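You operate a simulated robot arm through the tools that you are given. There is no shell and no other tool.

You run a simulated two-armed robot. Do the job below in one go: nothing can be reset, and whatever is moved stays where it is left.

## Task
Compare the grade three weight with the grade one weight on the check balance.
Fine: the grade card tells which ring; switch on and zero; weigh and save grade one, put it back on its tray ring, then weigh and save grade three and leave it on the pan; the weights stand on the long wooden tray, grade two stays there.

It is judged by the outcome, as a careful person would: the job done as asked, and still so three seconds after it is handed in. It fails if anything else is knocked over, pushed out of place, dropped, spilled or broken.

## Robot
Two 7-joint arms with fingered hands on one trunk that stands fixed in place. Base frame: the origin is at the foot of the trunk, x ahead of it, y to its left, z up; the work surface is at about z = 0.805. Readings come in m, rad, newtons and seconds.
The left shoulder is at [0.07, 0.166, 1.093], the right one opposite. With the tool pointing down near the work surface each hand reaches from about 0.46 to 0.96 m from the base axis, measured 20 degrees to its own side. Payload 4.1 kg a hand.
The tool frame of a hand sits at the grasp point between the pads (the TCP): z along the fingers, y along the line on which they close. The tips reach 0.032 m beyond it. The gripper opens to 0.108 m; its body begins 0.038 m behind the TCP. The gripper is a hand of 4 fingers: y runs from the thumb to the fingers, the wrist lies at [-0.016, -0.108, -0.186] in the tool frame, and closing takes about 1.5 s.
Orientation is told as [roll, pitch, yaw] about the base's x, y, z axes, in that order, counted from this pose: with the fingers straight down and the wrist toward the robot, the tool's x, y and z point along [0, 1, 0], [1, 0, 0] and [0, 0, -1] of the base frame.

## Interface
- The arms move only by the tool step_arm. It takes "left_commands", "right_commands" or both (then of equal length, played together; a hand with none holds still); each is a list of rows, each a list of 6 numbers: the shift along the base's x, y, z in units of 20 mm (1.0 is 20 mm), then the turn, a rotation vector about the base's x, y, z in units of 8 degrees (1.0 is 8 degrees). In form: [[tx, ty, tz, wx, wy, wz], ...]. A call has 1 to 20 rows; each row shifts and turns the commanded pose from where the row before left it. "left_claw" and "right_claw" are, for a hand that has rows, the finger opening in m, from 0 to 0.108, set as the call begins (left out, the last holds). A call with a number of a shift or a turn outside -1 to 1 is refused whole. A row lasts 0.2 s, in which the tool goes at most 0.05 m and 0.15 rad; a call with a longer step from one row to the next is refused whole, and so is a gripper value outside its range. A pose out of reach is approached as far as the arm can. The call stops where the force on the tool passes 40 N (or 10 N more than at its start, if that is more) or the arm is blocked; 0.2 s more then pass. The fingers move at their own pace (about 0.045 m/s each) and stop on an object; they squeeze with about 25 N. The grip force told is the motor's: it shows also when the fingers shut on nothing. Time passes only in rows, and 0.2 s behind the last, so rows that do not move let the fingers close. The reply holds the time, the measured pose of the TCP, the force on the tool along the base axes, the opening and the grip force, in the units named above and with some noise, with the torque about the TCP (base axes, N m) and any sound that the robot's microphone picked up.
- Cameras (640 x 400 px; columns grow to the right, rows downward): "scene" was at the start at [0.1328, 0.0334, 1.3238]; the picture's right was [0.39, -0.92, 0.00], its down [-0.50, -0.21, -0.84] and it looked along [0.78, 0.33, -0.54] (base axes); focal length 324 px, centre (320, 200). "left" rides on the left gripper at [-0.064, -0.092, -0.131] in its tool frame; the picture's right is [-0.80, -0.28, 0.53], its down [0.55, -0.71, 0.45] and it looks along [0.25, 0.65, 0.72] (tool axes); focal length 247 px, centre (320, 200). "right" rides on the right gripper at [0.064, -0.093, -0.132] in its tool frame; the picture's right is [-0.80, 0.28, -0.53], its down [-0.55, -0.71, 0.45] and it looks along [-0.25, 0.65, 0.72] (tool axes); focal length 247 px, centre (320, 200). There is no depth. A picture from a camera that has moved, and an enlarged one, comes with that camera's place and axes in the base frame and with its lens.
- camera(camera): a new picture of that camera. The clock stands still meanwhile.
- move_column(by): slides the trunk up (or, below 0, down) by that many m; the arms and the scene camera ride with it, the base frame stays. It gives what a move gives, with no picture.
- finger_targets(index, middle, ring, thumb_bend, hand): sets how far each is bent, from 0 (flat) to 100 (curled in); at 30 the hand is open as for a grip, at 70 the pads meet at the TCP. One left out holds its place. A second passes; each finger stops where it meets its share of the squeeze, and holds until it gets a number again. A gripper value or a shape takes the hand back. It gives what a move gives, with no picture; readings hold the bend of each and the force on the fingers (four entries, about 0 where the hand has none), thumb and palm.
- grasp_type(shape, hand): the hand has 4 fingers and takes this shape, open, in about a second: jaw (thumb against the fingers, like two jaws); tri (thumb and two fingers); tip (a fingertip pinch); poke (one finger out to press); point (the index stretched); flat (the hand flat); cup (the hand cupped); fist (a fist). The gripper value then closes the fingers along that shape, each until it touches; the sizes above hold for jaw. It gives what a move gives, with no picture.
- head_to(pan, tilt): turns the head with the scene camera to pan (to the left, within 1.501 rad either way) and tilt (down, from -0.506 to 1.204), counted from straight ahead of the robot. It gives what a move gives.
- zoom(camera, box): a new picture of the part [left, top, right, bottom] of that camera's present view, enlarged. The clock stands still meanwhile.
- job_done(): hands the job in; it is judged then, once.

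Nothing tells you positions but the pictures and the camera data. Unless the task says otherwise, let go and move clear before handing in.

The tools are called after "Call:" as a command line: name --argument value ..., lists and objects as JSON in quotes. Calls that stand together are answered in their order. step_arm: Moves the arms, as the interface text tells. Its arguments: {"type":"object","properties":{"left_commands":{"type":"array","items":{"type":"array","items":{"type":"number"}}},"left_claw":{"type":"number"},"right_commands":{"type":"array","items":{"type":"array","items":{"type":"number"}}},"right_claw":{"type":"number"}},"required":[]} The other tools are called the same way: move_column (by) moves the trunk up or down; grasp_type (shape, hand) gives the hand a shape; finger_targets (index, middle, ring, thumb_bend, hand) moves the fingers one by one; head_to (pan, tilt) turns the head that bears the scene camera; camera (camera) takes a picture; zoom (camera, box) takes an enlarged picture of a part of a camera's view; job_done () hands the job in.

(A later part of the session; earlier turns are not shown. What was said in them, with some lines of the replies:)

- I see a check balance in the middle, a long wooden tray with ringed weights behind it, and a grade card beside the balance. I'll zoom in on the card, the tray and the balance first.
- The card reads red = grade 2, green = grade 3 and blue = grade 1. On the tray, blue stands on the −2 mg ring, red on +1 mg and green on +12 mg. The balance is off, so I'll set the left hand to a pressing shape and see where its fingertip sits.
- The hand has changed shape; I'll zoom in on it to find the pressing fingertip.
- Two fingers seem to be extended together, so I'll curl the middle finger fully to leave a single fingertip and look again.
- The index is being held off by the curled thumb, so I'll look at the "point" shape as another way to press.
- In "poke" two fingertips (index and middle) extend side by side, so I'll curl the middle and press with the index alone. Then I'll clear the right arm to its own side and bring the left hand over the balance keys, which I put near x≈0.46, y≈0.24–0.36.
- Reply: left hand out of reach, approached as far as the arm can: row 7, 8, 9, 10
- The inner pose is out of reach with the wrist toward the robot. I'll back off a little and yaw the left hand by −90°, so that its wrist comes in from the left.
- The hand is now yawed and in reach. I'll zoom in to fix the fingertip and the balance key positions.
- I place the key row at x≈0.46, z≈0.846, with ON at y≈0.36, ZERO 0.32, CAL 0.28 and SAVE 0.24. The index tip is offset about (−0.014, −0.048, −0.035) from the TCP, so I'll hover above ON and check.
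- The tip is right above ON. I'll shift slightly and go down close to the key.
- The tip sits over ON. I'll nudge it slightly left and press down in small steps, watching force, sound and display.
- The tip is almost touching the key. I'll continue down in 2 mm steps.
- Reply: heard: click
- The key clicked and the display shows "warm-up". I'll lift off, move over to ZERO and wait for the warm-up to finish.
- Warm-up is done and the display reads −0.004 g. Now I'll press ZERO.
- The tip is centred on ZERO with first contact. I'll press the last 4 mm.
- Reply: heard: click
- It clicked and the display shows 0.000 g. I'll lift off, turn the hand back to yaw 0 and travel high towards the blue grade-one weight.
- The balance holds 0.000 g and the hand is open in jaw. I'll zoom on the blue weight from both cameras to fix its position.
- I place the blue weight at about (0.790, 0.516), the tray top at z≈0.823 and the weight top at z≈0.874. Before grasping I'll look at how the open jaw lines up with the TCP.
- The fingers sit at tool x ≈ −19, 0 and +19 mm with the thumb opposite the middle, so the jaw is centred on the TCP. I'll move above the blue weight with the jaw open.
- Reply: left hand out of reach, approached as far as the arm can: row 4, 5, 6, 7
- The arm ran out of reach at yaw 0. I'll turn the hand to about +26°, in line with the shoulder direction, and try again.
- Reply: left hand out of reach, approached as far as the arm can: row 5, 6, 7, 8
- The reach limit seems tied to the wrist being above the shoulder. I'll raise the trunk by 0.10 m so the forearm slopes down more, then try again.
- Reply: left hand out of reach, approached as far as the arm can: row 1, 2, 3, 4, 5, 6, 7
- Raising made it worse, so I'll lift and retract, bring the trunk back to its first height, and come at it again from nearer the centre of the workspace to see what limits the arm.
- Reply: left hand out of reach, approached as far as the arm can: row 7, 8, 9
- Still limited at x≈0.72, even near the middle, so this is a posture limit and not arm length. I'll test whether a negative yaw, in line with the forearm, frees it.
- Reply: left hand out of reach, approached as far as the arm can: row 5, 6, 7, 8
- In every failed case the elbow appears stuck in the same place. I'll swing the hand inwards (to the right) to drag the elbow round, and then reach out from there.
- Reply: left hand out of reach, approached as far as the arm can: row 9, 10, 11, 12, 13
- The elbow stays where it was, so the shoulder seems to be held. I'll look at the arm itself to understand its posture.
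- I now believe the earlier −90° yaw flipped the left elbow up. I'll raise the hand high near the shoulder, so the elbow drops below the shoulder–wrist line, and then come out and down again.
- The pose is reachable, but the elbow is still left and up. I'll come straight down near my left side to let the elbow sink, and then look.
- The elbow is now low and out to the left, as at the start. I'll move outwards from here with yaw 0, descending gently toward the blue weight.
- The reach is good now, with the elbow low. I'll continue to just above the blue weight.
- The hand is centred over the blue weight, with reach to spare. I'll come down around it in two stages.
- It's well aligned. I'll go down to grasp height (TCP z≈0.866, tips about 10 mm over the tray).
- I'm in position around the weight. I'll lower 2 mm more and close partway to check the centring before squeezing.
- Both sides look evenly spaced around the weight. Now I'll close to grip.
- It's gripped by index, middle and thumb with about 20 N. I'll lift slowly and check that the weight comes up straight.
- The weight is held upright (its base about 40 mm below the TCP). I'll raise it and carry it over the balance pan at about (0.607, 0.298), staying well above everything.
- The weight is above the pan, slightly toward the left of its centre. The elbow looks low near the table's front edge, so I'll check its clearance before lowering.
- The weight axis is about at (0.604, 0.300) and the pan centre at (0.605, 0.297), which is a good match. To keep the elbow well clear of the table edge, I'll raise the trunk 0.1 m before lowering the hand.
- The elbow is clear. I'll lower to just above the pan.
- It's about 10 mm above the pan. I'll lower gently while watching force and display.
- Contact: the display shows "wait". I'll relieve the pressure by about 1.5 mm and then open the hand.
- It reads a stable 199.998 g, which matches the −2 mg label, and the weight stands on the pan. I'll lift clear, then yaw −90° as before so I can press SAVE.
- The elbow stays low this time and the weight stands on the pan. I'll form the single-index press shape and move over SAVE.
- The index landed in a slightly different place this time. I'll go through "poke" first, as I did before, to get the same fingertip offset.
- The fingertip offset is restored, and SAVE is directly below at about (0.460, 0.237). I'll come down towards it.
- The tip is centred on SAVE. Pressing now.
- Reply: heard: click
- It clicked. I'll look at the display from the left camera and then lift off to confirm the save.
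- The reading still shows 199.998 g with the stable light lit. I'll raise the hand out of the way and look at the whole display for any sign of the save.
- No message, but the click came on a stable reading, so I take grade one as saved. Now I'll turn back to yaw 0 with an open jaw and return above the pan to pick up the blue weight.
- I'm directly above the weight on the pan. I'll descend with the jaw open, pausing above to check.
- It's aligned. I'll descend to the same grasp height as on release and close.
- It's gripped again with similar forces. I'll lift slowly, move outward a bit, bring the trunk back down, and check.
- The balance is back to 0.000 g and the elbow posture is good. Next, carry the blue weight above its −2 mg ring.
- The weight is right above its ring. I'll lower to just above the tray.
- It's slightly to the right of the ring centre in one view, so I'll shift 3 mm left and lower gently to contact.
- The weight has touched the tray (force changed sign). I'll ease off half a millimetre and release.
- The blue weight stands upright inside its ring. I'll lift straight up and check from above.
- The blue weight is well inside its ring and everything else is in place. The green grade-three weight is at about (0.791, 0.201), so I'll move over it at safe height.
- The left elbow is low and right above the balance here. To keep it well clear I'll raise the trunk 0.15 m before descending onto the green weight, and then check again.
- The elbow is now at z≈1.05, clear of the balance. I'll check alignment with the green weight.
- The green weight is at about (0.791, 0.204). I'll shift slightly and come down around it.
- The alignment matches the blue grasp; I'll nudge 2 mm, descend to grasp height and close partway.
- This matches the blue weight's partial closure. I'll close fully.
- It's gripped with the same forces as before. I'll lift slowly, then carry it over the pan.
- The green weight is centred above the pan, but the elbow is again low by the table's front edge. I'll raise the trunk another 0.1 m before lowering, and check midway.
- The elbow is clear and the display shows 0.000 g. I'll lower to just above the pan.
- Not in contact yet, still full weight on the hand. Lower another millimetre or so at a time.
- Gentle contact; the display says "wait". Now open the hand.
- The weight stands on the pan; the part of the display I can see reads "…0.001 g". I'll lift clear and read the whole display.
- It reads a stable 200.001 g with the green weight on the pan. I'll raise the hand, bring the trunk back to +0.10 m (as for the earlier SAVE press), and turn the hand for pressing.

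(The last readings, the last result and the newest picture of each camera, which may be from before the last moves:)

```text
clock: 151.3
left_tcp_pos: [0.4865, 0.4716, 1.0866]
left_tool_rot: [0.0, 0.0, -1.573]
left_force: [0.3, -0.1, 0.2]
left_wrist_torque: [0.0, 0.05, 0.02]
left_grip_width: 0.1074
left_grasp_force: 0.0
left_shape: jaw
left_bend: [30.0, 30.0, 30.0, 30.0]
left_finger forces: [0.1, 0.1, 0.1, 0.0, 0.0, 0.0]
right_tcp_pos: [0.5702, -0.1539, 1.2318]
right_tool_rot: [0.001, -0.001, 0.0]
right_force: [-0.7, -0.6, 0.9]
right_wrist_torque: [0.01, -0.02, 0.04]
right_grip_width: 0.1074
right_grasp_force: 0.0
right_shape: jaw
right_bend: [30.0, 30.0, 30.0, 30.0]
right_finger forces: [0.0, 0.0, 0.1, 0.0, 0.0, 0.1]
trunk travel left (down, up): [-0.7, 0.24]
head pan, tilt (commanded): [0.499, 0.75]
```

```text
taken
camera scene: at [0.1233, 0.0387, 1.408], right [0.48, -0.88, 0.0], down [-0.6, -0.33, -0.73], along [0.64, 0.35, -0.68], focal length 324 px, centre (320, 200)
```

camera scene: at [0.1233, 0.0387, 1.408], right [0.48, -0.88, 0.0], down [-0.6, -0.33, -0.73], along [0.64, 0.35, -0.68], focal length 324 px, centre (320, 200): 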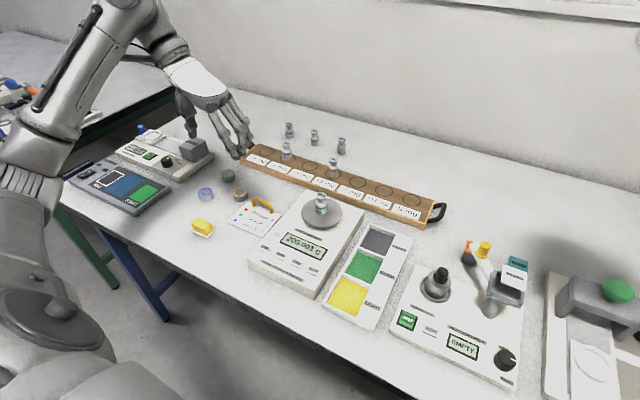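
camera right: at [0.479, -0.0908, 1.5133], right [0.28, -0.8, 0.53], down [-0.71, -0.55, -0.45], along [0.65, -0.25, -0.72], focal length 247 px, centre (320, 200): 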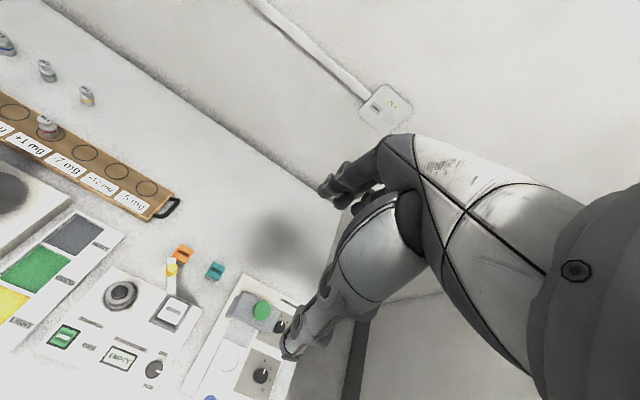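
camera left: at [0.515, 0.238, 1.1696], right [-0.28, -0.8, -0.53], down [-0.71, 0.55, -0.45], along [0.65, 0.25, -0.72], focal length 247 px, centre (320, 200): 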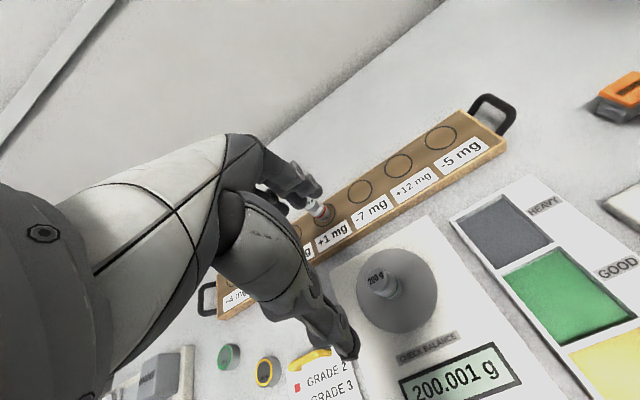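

Same posture as for the first SAVE press. I'll check the display, form the single-index press shape through "poke", and move over SAVE.

Call:
zoom --camera "scene" --box '[240, 170, 360, 290]'

Call:
grasp_type --shape "poke" --hand "left"

Call:
finger_targets --hand "left" --index 70 --middle 100 --ring 100 --thumb_bend 100

Call:
step_arm --left_commands '[[-0.08, -0.93, 0, 0, 0, 0], [-0.08, -0.93, 0, 0, 0, 0], [-0.08, -0.93, 0, 0, 0, 0], [-0.08, -0.93, 0, 0, 0, 0], [-0.08, -0.93, 0, 0, 0, 0], [-0.08, -0.93, 0, 0, 0, 0], [-0.08, -0.93, 0, 0, 0, 0], [-0.08, -0.93, 0, 0, 0, 0], [-0.08, -0.93, 0, 0, 0, 0], [-0.08, -0.93, 0, 0, 0, 0], [0, 0, -0.9, 0, 0, 0], [0, 0, -0.9, 0, 0, 0], [0, 0, -0.9, 0, 0, 0], [0, 0, -0.9, 0, 0, 0], [0, 0, -0.9, 0, 0, 0], [0, 0, -0.9, 0, 0, 0], [0, 0, -0.9, 0, 0, 0]]'

Call:
zoom --camera "scene" --box '[240, 180, 360, 300]'

Call:
zoom --camera "left" --box '[220, 130, 420, 280]'

```text
3.33 times, centred on (300, 230) of scene
camera zoom: at [0.1233, 0.0387, 1.408], right [0.48, -0.88, 0.0], down [-0.6, -0.33, -0.73], along [0.64, 0.35, -0.68], focal length 1078 px, centre (387, 100)
```

zoom: 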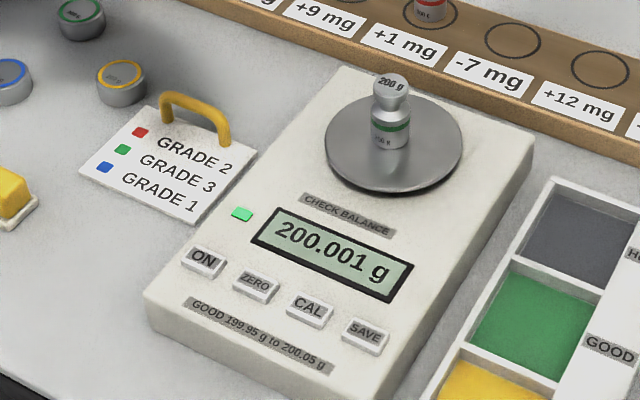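

```text
clock: 152.2
left_tcp_pos: [0.4872, 0.4712, 1.0865]
left_tool_rot: [-0.003, 0.001, -1.571]
left_force: [0.2, 0.4, -0.3]
left_wrist_torque: [0.0, 0.01, 0.02]
left_grip_width: 0.0003
left_grasp_force: 0.0
left_shape: poke
left_bend: [70.0, 70.0, 99.0, 100.0]
left_finger forces: [0.0, 0.0, 0.1, 0.0, 0.1, 0.0]
right_tcp_pos: [0.5697, -0.1547, 1.2335]
right_tool_rot: [0.0, -0.001, 0.001]
right_force: [-0.7, 0.2, 0.1]
right_wrist_torque: [-0.04, 0.0, 0.0]
right_grip_width: 0.1076
right_grasp_force: 0.1
right_shape: jaw
right_bend: [30.0, 30.0, 30.0, 30.0]
right_finger forces: [0.0, 0.0, 0.0, 0.0, 0.0, 0.1]
trunk travel left (down, up): [-0.7, 0.24]
head pan, tilt (commanded): [0.499, 0.75]
```

```text
clock: 153.2
left_tcp_pos: [0.4862, 0.4706, 1.0873]
left_tool_rot: [-0.002, -0.001, -1.571]
left_force: [-0.5, 0.0, 0.0]
left_wrist_torque: [-0.01, 0.02, 0.01]
left_grip_width: 0.0268
left_grasp_force: 0.0
left_shape: fingers
left_bend: [66.0, 100.0, 100.0, 100.0]
left_finger forces: [0.0, 0.0, 0.1, 0.0, 0.0, 0.0]
right_tcp_pos: [0.5712, -0.1535, 1.2333]
right_tool_rot: [0.001, 0.0, -0.001]
right_force: [0.4, 0.1, 1.1]
right_wrist_torque: [0.01, -0.02, 0.0]
right_grip_width: 0.1076
right_grasp_force: 0.0
right_shape: jaw
right_bend: [30.0, 30.0, 30.0, 30.0]
right_finger forces: [0.1, 0.1, 0.1, 0.0, 0.0, 0.0]
trunk travel left (down, up): [-0.7, 0.24]
head pan, tilt (commanded): [0.499, 0.75]
```

```text
clock: 156.8
left_tcp_pos: [0.4694, 0.2836, 0.9603]
left_tool_rot: [-0.003, 0.001, -1.572]
left_force: [0.3, -0.6, 0.3]
left_wrist_torque: [0.01, 0.02, -0.03]
left_grip_width: 0.0261
left_grasp_force: 0.1
left_shape: fingers
left_bend: [67.0, 100.0, 100.0, 100.0]
left_finger forces: [0.0, 0.0, 0.0, 0.0, 0.1, 0.1]
right_tcp_pos: [0.5702, -0.153, 1.2334]
right_tool_rot: [0.001, 0.0, 0.0]
right_force: [-0.2, -0.4, -0.5]
right_wrist_torque: [0.01, 0.01, -0.01]
right_grip_width: 0.1078
right_grasp_force: 0.0
right_shape: jaw
right_bend: [30.0, 30.0, 30.0, 30.0]
right_finger forces: [0.1, 0.1, 0.0, 0.1, 0.0, 0.0]
trunk travel left (down, up): [-0.7, 0.24]
head pan, tilt (commanded): [0.499, 0.75]
```

```text
3.33 times, centred on (300, 240) of scene
camera zoom: at [0.1234, 0.0386, 1.408], right [0.48, -0.88, 0.0], down [-0.6, -0.33, -0.73], along [0.64, 0.35, -0.68], focal length 1078 px, centre (387, 67)
```

zoom: 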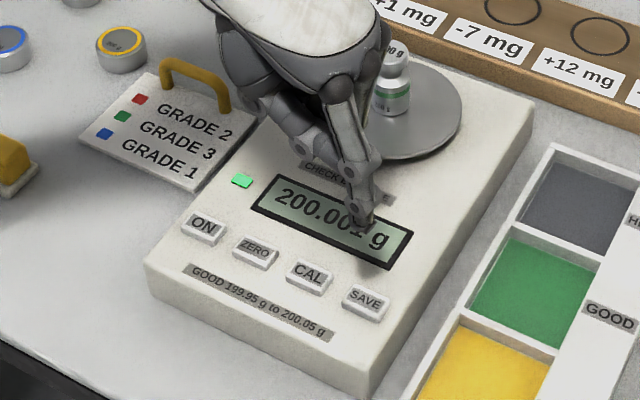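

```text
2.67 times, centred on (320, 205) of left
camera zoom: at [0.4066, 0.3768, 1.0911], right [-0.8, 0.28, -0.53], down [0.55, 0.71, -0.45], along [0.25, -0.65, -0.72], focal length 659 px, centre (320, 187)
```

zoom: 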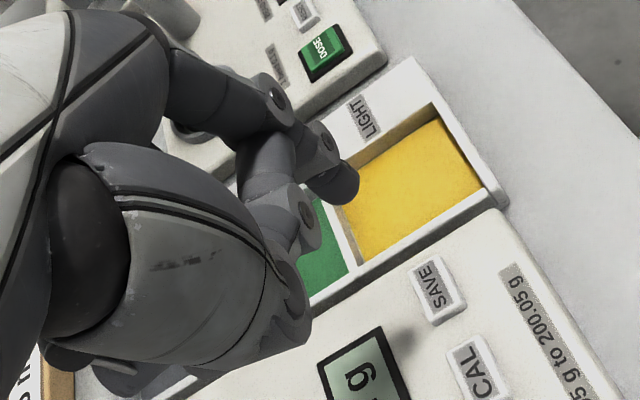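

The fingertip is over SAVE as before and the reading is a stable 200.001 g. Coming down.

Call:
step_arm --left_commands '[[0.05, 0.1, -0.9, 0, 0, 0], [0, 0, -0.9, 0, 0, 0], [0, 0, -0.9, 0, 0, 0], [0, 0, -0.9, 0, 0, 0], [0, 0, -0.18, 0, 0, 0]]'

Call:
zoom --camera "scene" --box '[240, 180, 360, 300]'

Call:
zoom --camera "left" --box '[220, 130, 420, 280]'

```text
clock: 158.0
left_tcp_pos: [0.4713, 0.2863, 0.8854]
left_tool_rot: [-0.002, -0.003, -1.57]
left_force: [-0.2, 1.0, 0.3]
left_wrist_torque: [-0.03, 0.02, 0.0]
left_grip_width: 0.0254
left_grasp_force: 0.0
left_shape: fingers
left_bend: [67.0, 100.0, 100.0, 100.0]
left_finger forces: [0.0, 0.1, 0.1, 0.0, 0.0, 0.0]
right_tcp_pos: [0.5714, -0.1554, 1.2324]
right_tool_rot: [0.0, -0.001, 0.0]
right_force: [-0.3, -0.3, -0.1]
right_wrist_torque: [0.0, 0.0, 0.02]
right_grip_width: 0.1078
right_grasp_force: 0.1
right_shape: jaw
right_bend: [30.0, 30.0, 30.0, 30.0]
right_finger forces: [0.1, 0.1, 0.0, 0.0, 0.1, 0.0]
trunk travel left (down, up): [-0.7, 0.24]
head pan, tilt (commanded): [0.499, 0.75]
```

```text
3.33 times, centred on (300, 240) of scene
camera zoom: at [0.1232, 0.0382, 1.408], right [0.48, -0.88, 0.0], down [-0.6, -0.33, -0.73], along [0.64, 0.35, -0.68], focal length 1078 px, centre (387, 67)
```

zoom: 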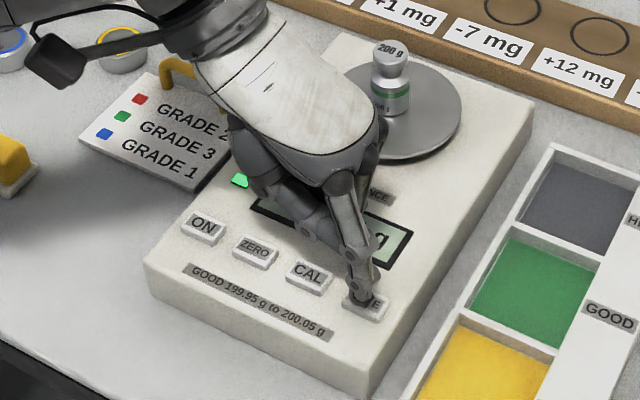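

```text
2.67 times, centred on (320, 205) of left
camera zoom: at [0.4075, 0.3788, 1.0164], right [-0.8, 0.28, -0.53], down [0.55, 0.71, -0.45], along [0.25, -0.65, -0.72], focal length 659 px, centre (320, 187)
```

zoom: 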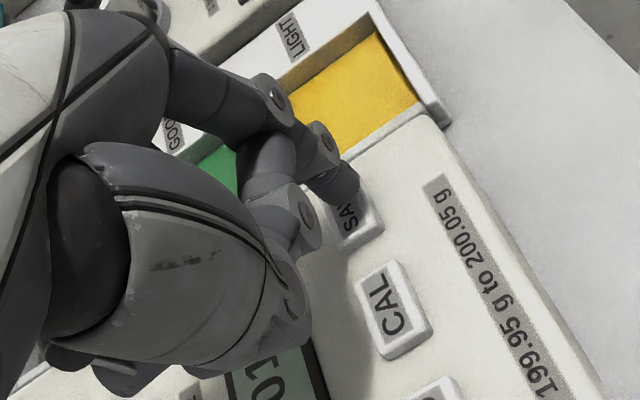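

On target with the stable light lit. Pressing.

Call:
step_arm --left_commands '[[0, -0.08, -0.1, 0, 0, 0], [0, 0, -0.1, 0, 0, 0], [0, 0, -0.1, 0, 0, 0], [0, 0, -0.1, 0, 0, 0]]'

Call:
zoom --camera "left" --box '[220, 130, 420, 330]'

Call:
zoom --camera "scene" --box '[240, 180, 360, 300]'

```text
clock: 159.0
left_tcp_pos: [0.4712, 0.2849, 0.8766]
left_tool_rot: [0.0, -0.001, -1.571]
left_force: [0.1, -1.3, 2.6]
left_wrist_torque: [-0.11, 0.03, -0.02]
left_grip_width: 0.0255
left_grasp_force: 1.2
left_shape: fingers
left_bend: [67.0, 100.0, 100.0, 99.0]
left_finger forces: [1.9, 0.0, 0.1, 0.1, 0.0, 0.0]
right_tcp_pos: [0.5702, -0.1547, 1.2335]
right_tool_rot: [0.0, 0.0, 0.0]
right_force: [0.5, -0.3, -1.0]
right_wrist_torque: [-0.01, 0.01, 0.0]
right_grip_width: 0.1076
right_grasp_force: 0.0
right_shape: jaw
right_bend: [30.0, 30.0, 30.0, 30.0]
right_finger forces: [0.0, 0.1, 0.0, 0.0, 0.1, 0.0]
trunk travel left (down, up): [-0.7, 0.24]
head pan, tilt (commanded): [0.499, 0.75]
heard: click
```

```text
2.00 times, centred on (320, 230) of left
camera zoom: at [0.4074, 0.3772, 1.0088], right [-0.8, 0.28, -0.53], down [0.55, 0.71, -0.45], along [0.25, -0.65, -0.72], focal length 494 px, centre (320, 140)
```

zoom: 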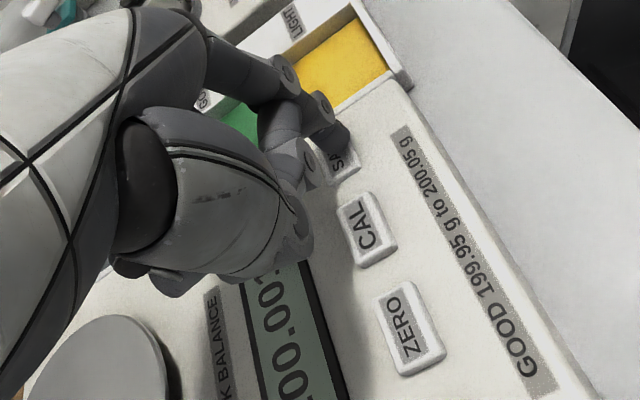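

```text
3.33 times, centred on (300, 240) of scene
camera zoom: at [0.1229, 0.0382, 1.4081], right [0.48, -0.88, 0.0], down [-0.6, -0.33, -0.73], along [0.64, 0.35, -0.68], focal length 1078 px, centre (387, 67)
```

zoom: 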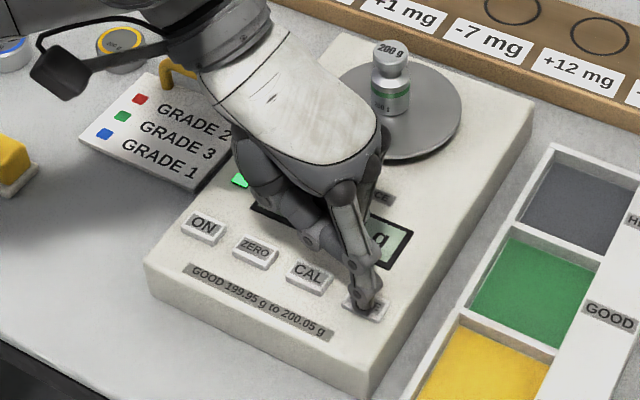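

The click was heard on the stable reading. I'll lift off and withdraw the left hand clear, then check everything.

Call:
step_arm --left_commands '[[0, 0, 0.7, 0, 0, 0], [-0.3, 0, 0.9, 0, 0, 0], [-0.3, 0, 1, 0, 0, 0], [0, 0.5, 1, 0, 0, 0], [0, 0.9, 1, 0, 0, 0], [0.2, 0.9, 1, 0, 0, 0], [0.2, 0.9, 1, 0, 0, 0], [0.2, 0.9, 1, 0, 0, 0], [0.2, 0.9, 1, 0, 0, 0], [0.2, 0.9, 0.7, 0, 0, 0], [0.2, 0.9, 0.5, 0, 0, 0], [0, 0.9, 0.5, 0, 0, 0], [0, 0.9, 0.5, 0, 0, 0]]'

Call:
camera --camera "scene"

Call:
zoom --camera "scene" --box '[240, 170, 360, 290]'

Call:
zoom --camera "scene" --box '[230, 110, 450, 240]'

```text
clock: 161.8
left_tcp_pos: [0.4826, 0.4551, 1.0924]
left_tool_rot: [-0.001, 0.0, -1.57]
left_force: [-0.2, 0.2, -0.1]
left_wrist_torque: [0.02, 0.0, 0.01]
left_grip_width: 0.0255
left_grasp_force: 0.0
left_shape: fingers
left_bend: [67.0, 100.0, 100.0, 99.0]
left_finger forces: [0.0, 0.1, 0.0, 0.0, 0.0, 0.1]
right_tcp_pos: [0.571, -0.1543, 1.2319]
right_tool_rot: [0.001, -0.001, 0.001]
right_force: [-0.3, 0.9, -0.2]
right_wrist_torque: [0.0, -0.03, 0.0]
right_grip_width: 0.1076
right_grasp_force: 0.1
right_shape: jaw
right_bend: [30.0, 30.0, 30.0, 30.0]
right_finger forces: [0.1, 0.1, 0.0, 0.0, 0.0, 0.0]
trunk travel left (down, up): [-0.7, 0.24]
head pan, tilt (commanded): [0.499, 0.75]
```

```text
taken
camera scene: at [0.1231, 0.0387, 1.408], right [0.48, -0.88, 0.0], down [-0.6, -0.33, -0.73], along [0.64, 0.35, -0.68], focal length 324 px, centre (320, 200)
```

scene: 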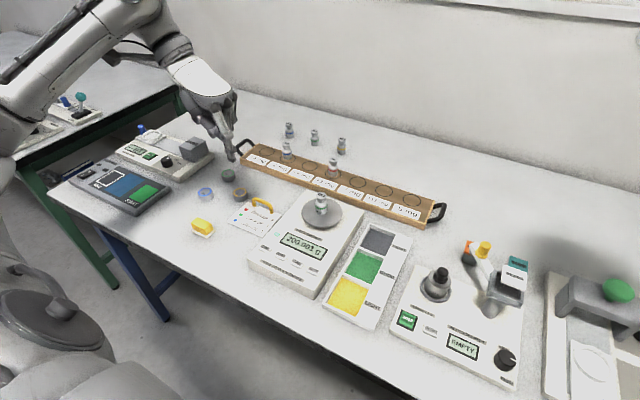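

```text
3.33 times, centred on (300, 230) of scene
camera zoom: at [0.1231, 0.0387, 1.408], right [0.48, -0.88, 0.0], down [-0.6, -0.33, -0.73], along [0.64, 0.35, -0.68], focal length 1078 px, centre (387, 100)
```

zoom: 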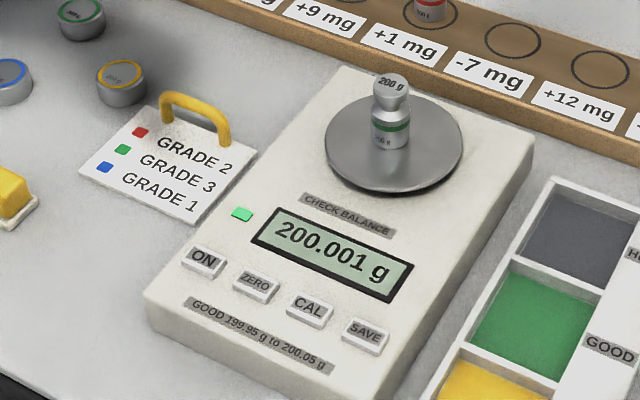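

```text
2.91 times, centred on (340, 175) of scene
camera zoom: at [0.1231, 0.0387, 1.408], right [0.48, -0.88, 0.0], down [-0.6, -0.33, -0.73], along [0.64, 0.35, -0.68], focal length 941 px, centre (262, 273)
```

zoom: 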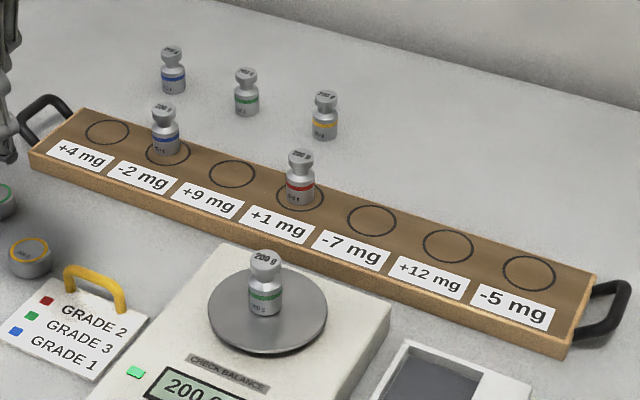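

Everything is as asked. Grade three (green) stands on the pan at a stable, saved 200.001 g. Grade one (blue) is back on its −2 mg ring, grade two (red) is untouched, and the hands are clear, so I'm handing the job in.

Call:
job_done

```text
The job is handed in.
```

I weighed both weights on the check balance and handed the job in. The grade three weight came out 3 mg heavier than grade one.

| Weight | Ring colour | Reading | Where it is now |
|---|---|---|---|
| Grade one | Blue | 199.998 g | Back on its −2 mg tray ring, a few mm off the ring's centre |
| Grade three | Green | 200.001 g | On the pan |
| Grade two | Red | Not weighed | Still on its +1 mg ring |

- **Saves:** The balance was switched on and zeroed to 0.000 g before the first weighing. Both times I pressed SAVE on a stable reading and heard a click. The display never showed a save message, so the clicks are my only sign that the readings were stored.
- **Grade three reading:** Green had been standing on the +12 mg ring, but it read only about +1 mg. The balance showed 0.000 g just before I set it down, and the reading held steady.
- **Everything else:** I saw nothing knocked over or moved out of place in the final pictures, and both hands are clear of the table.
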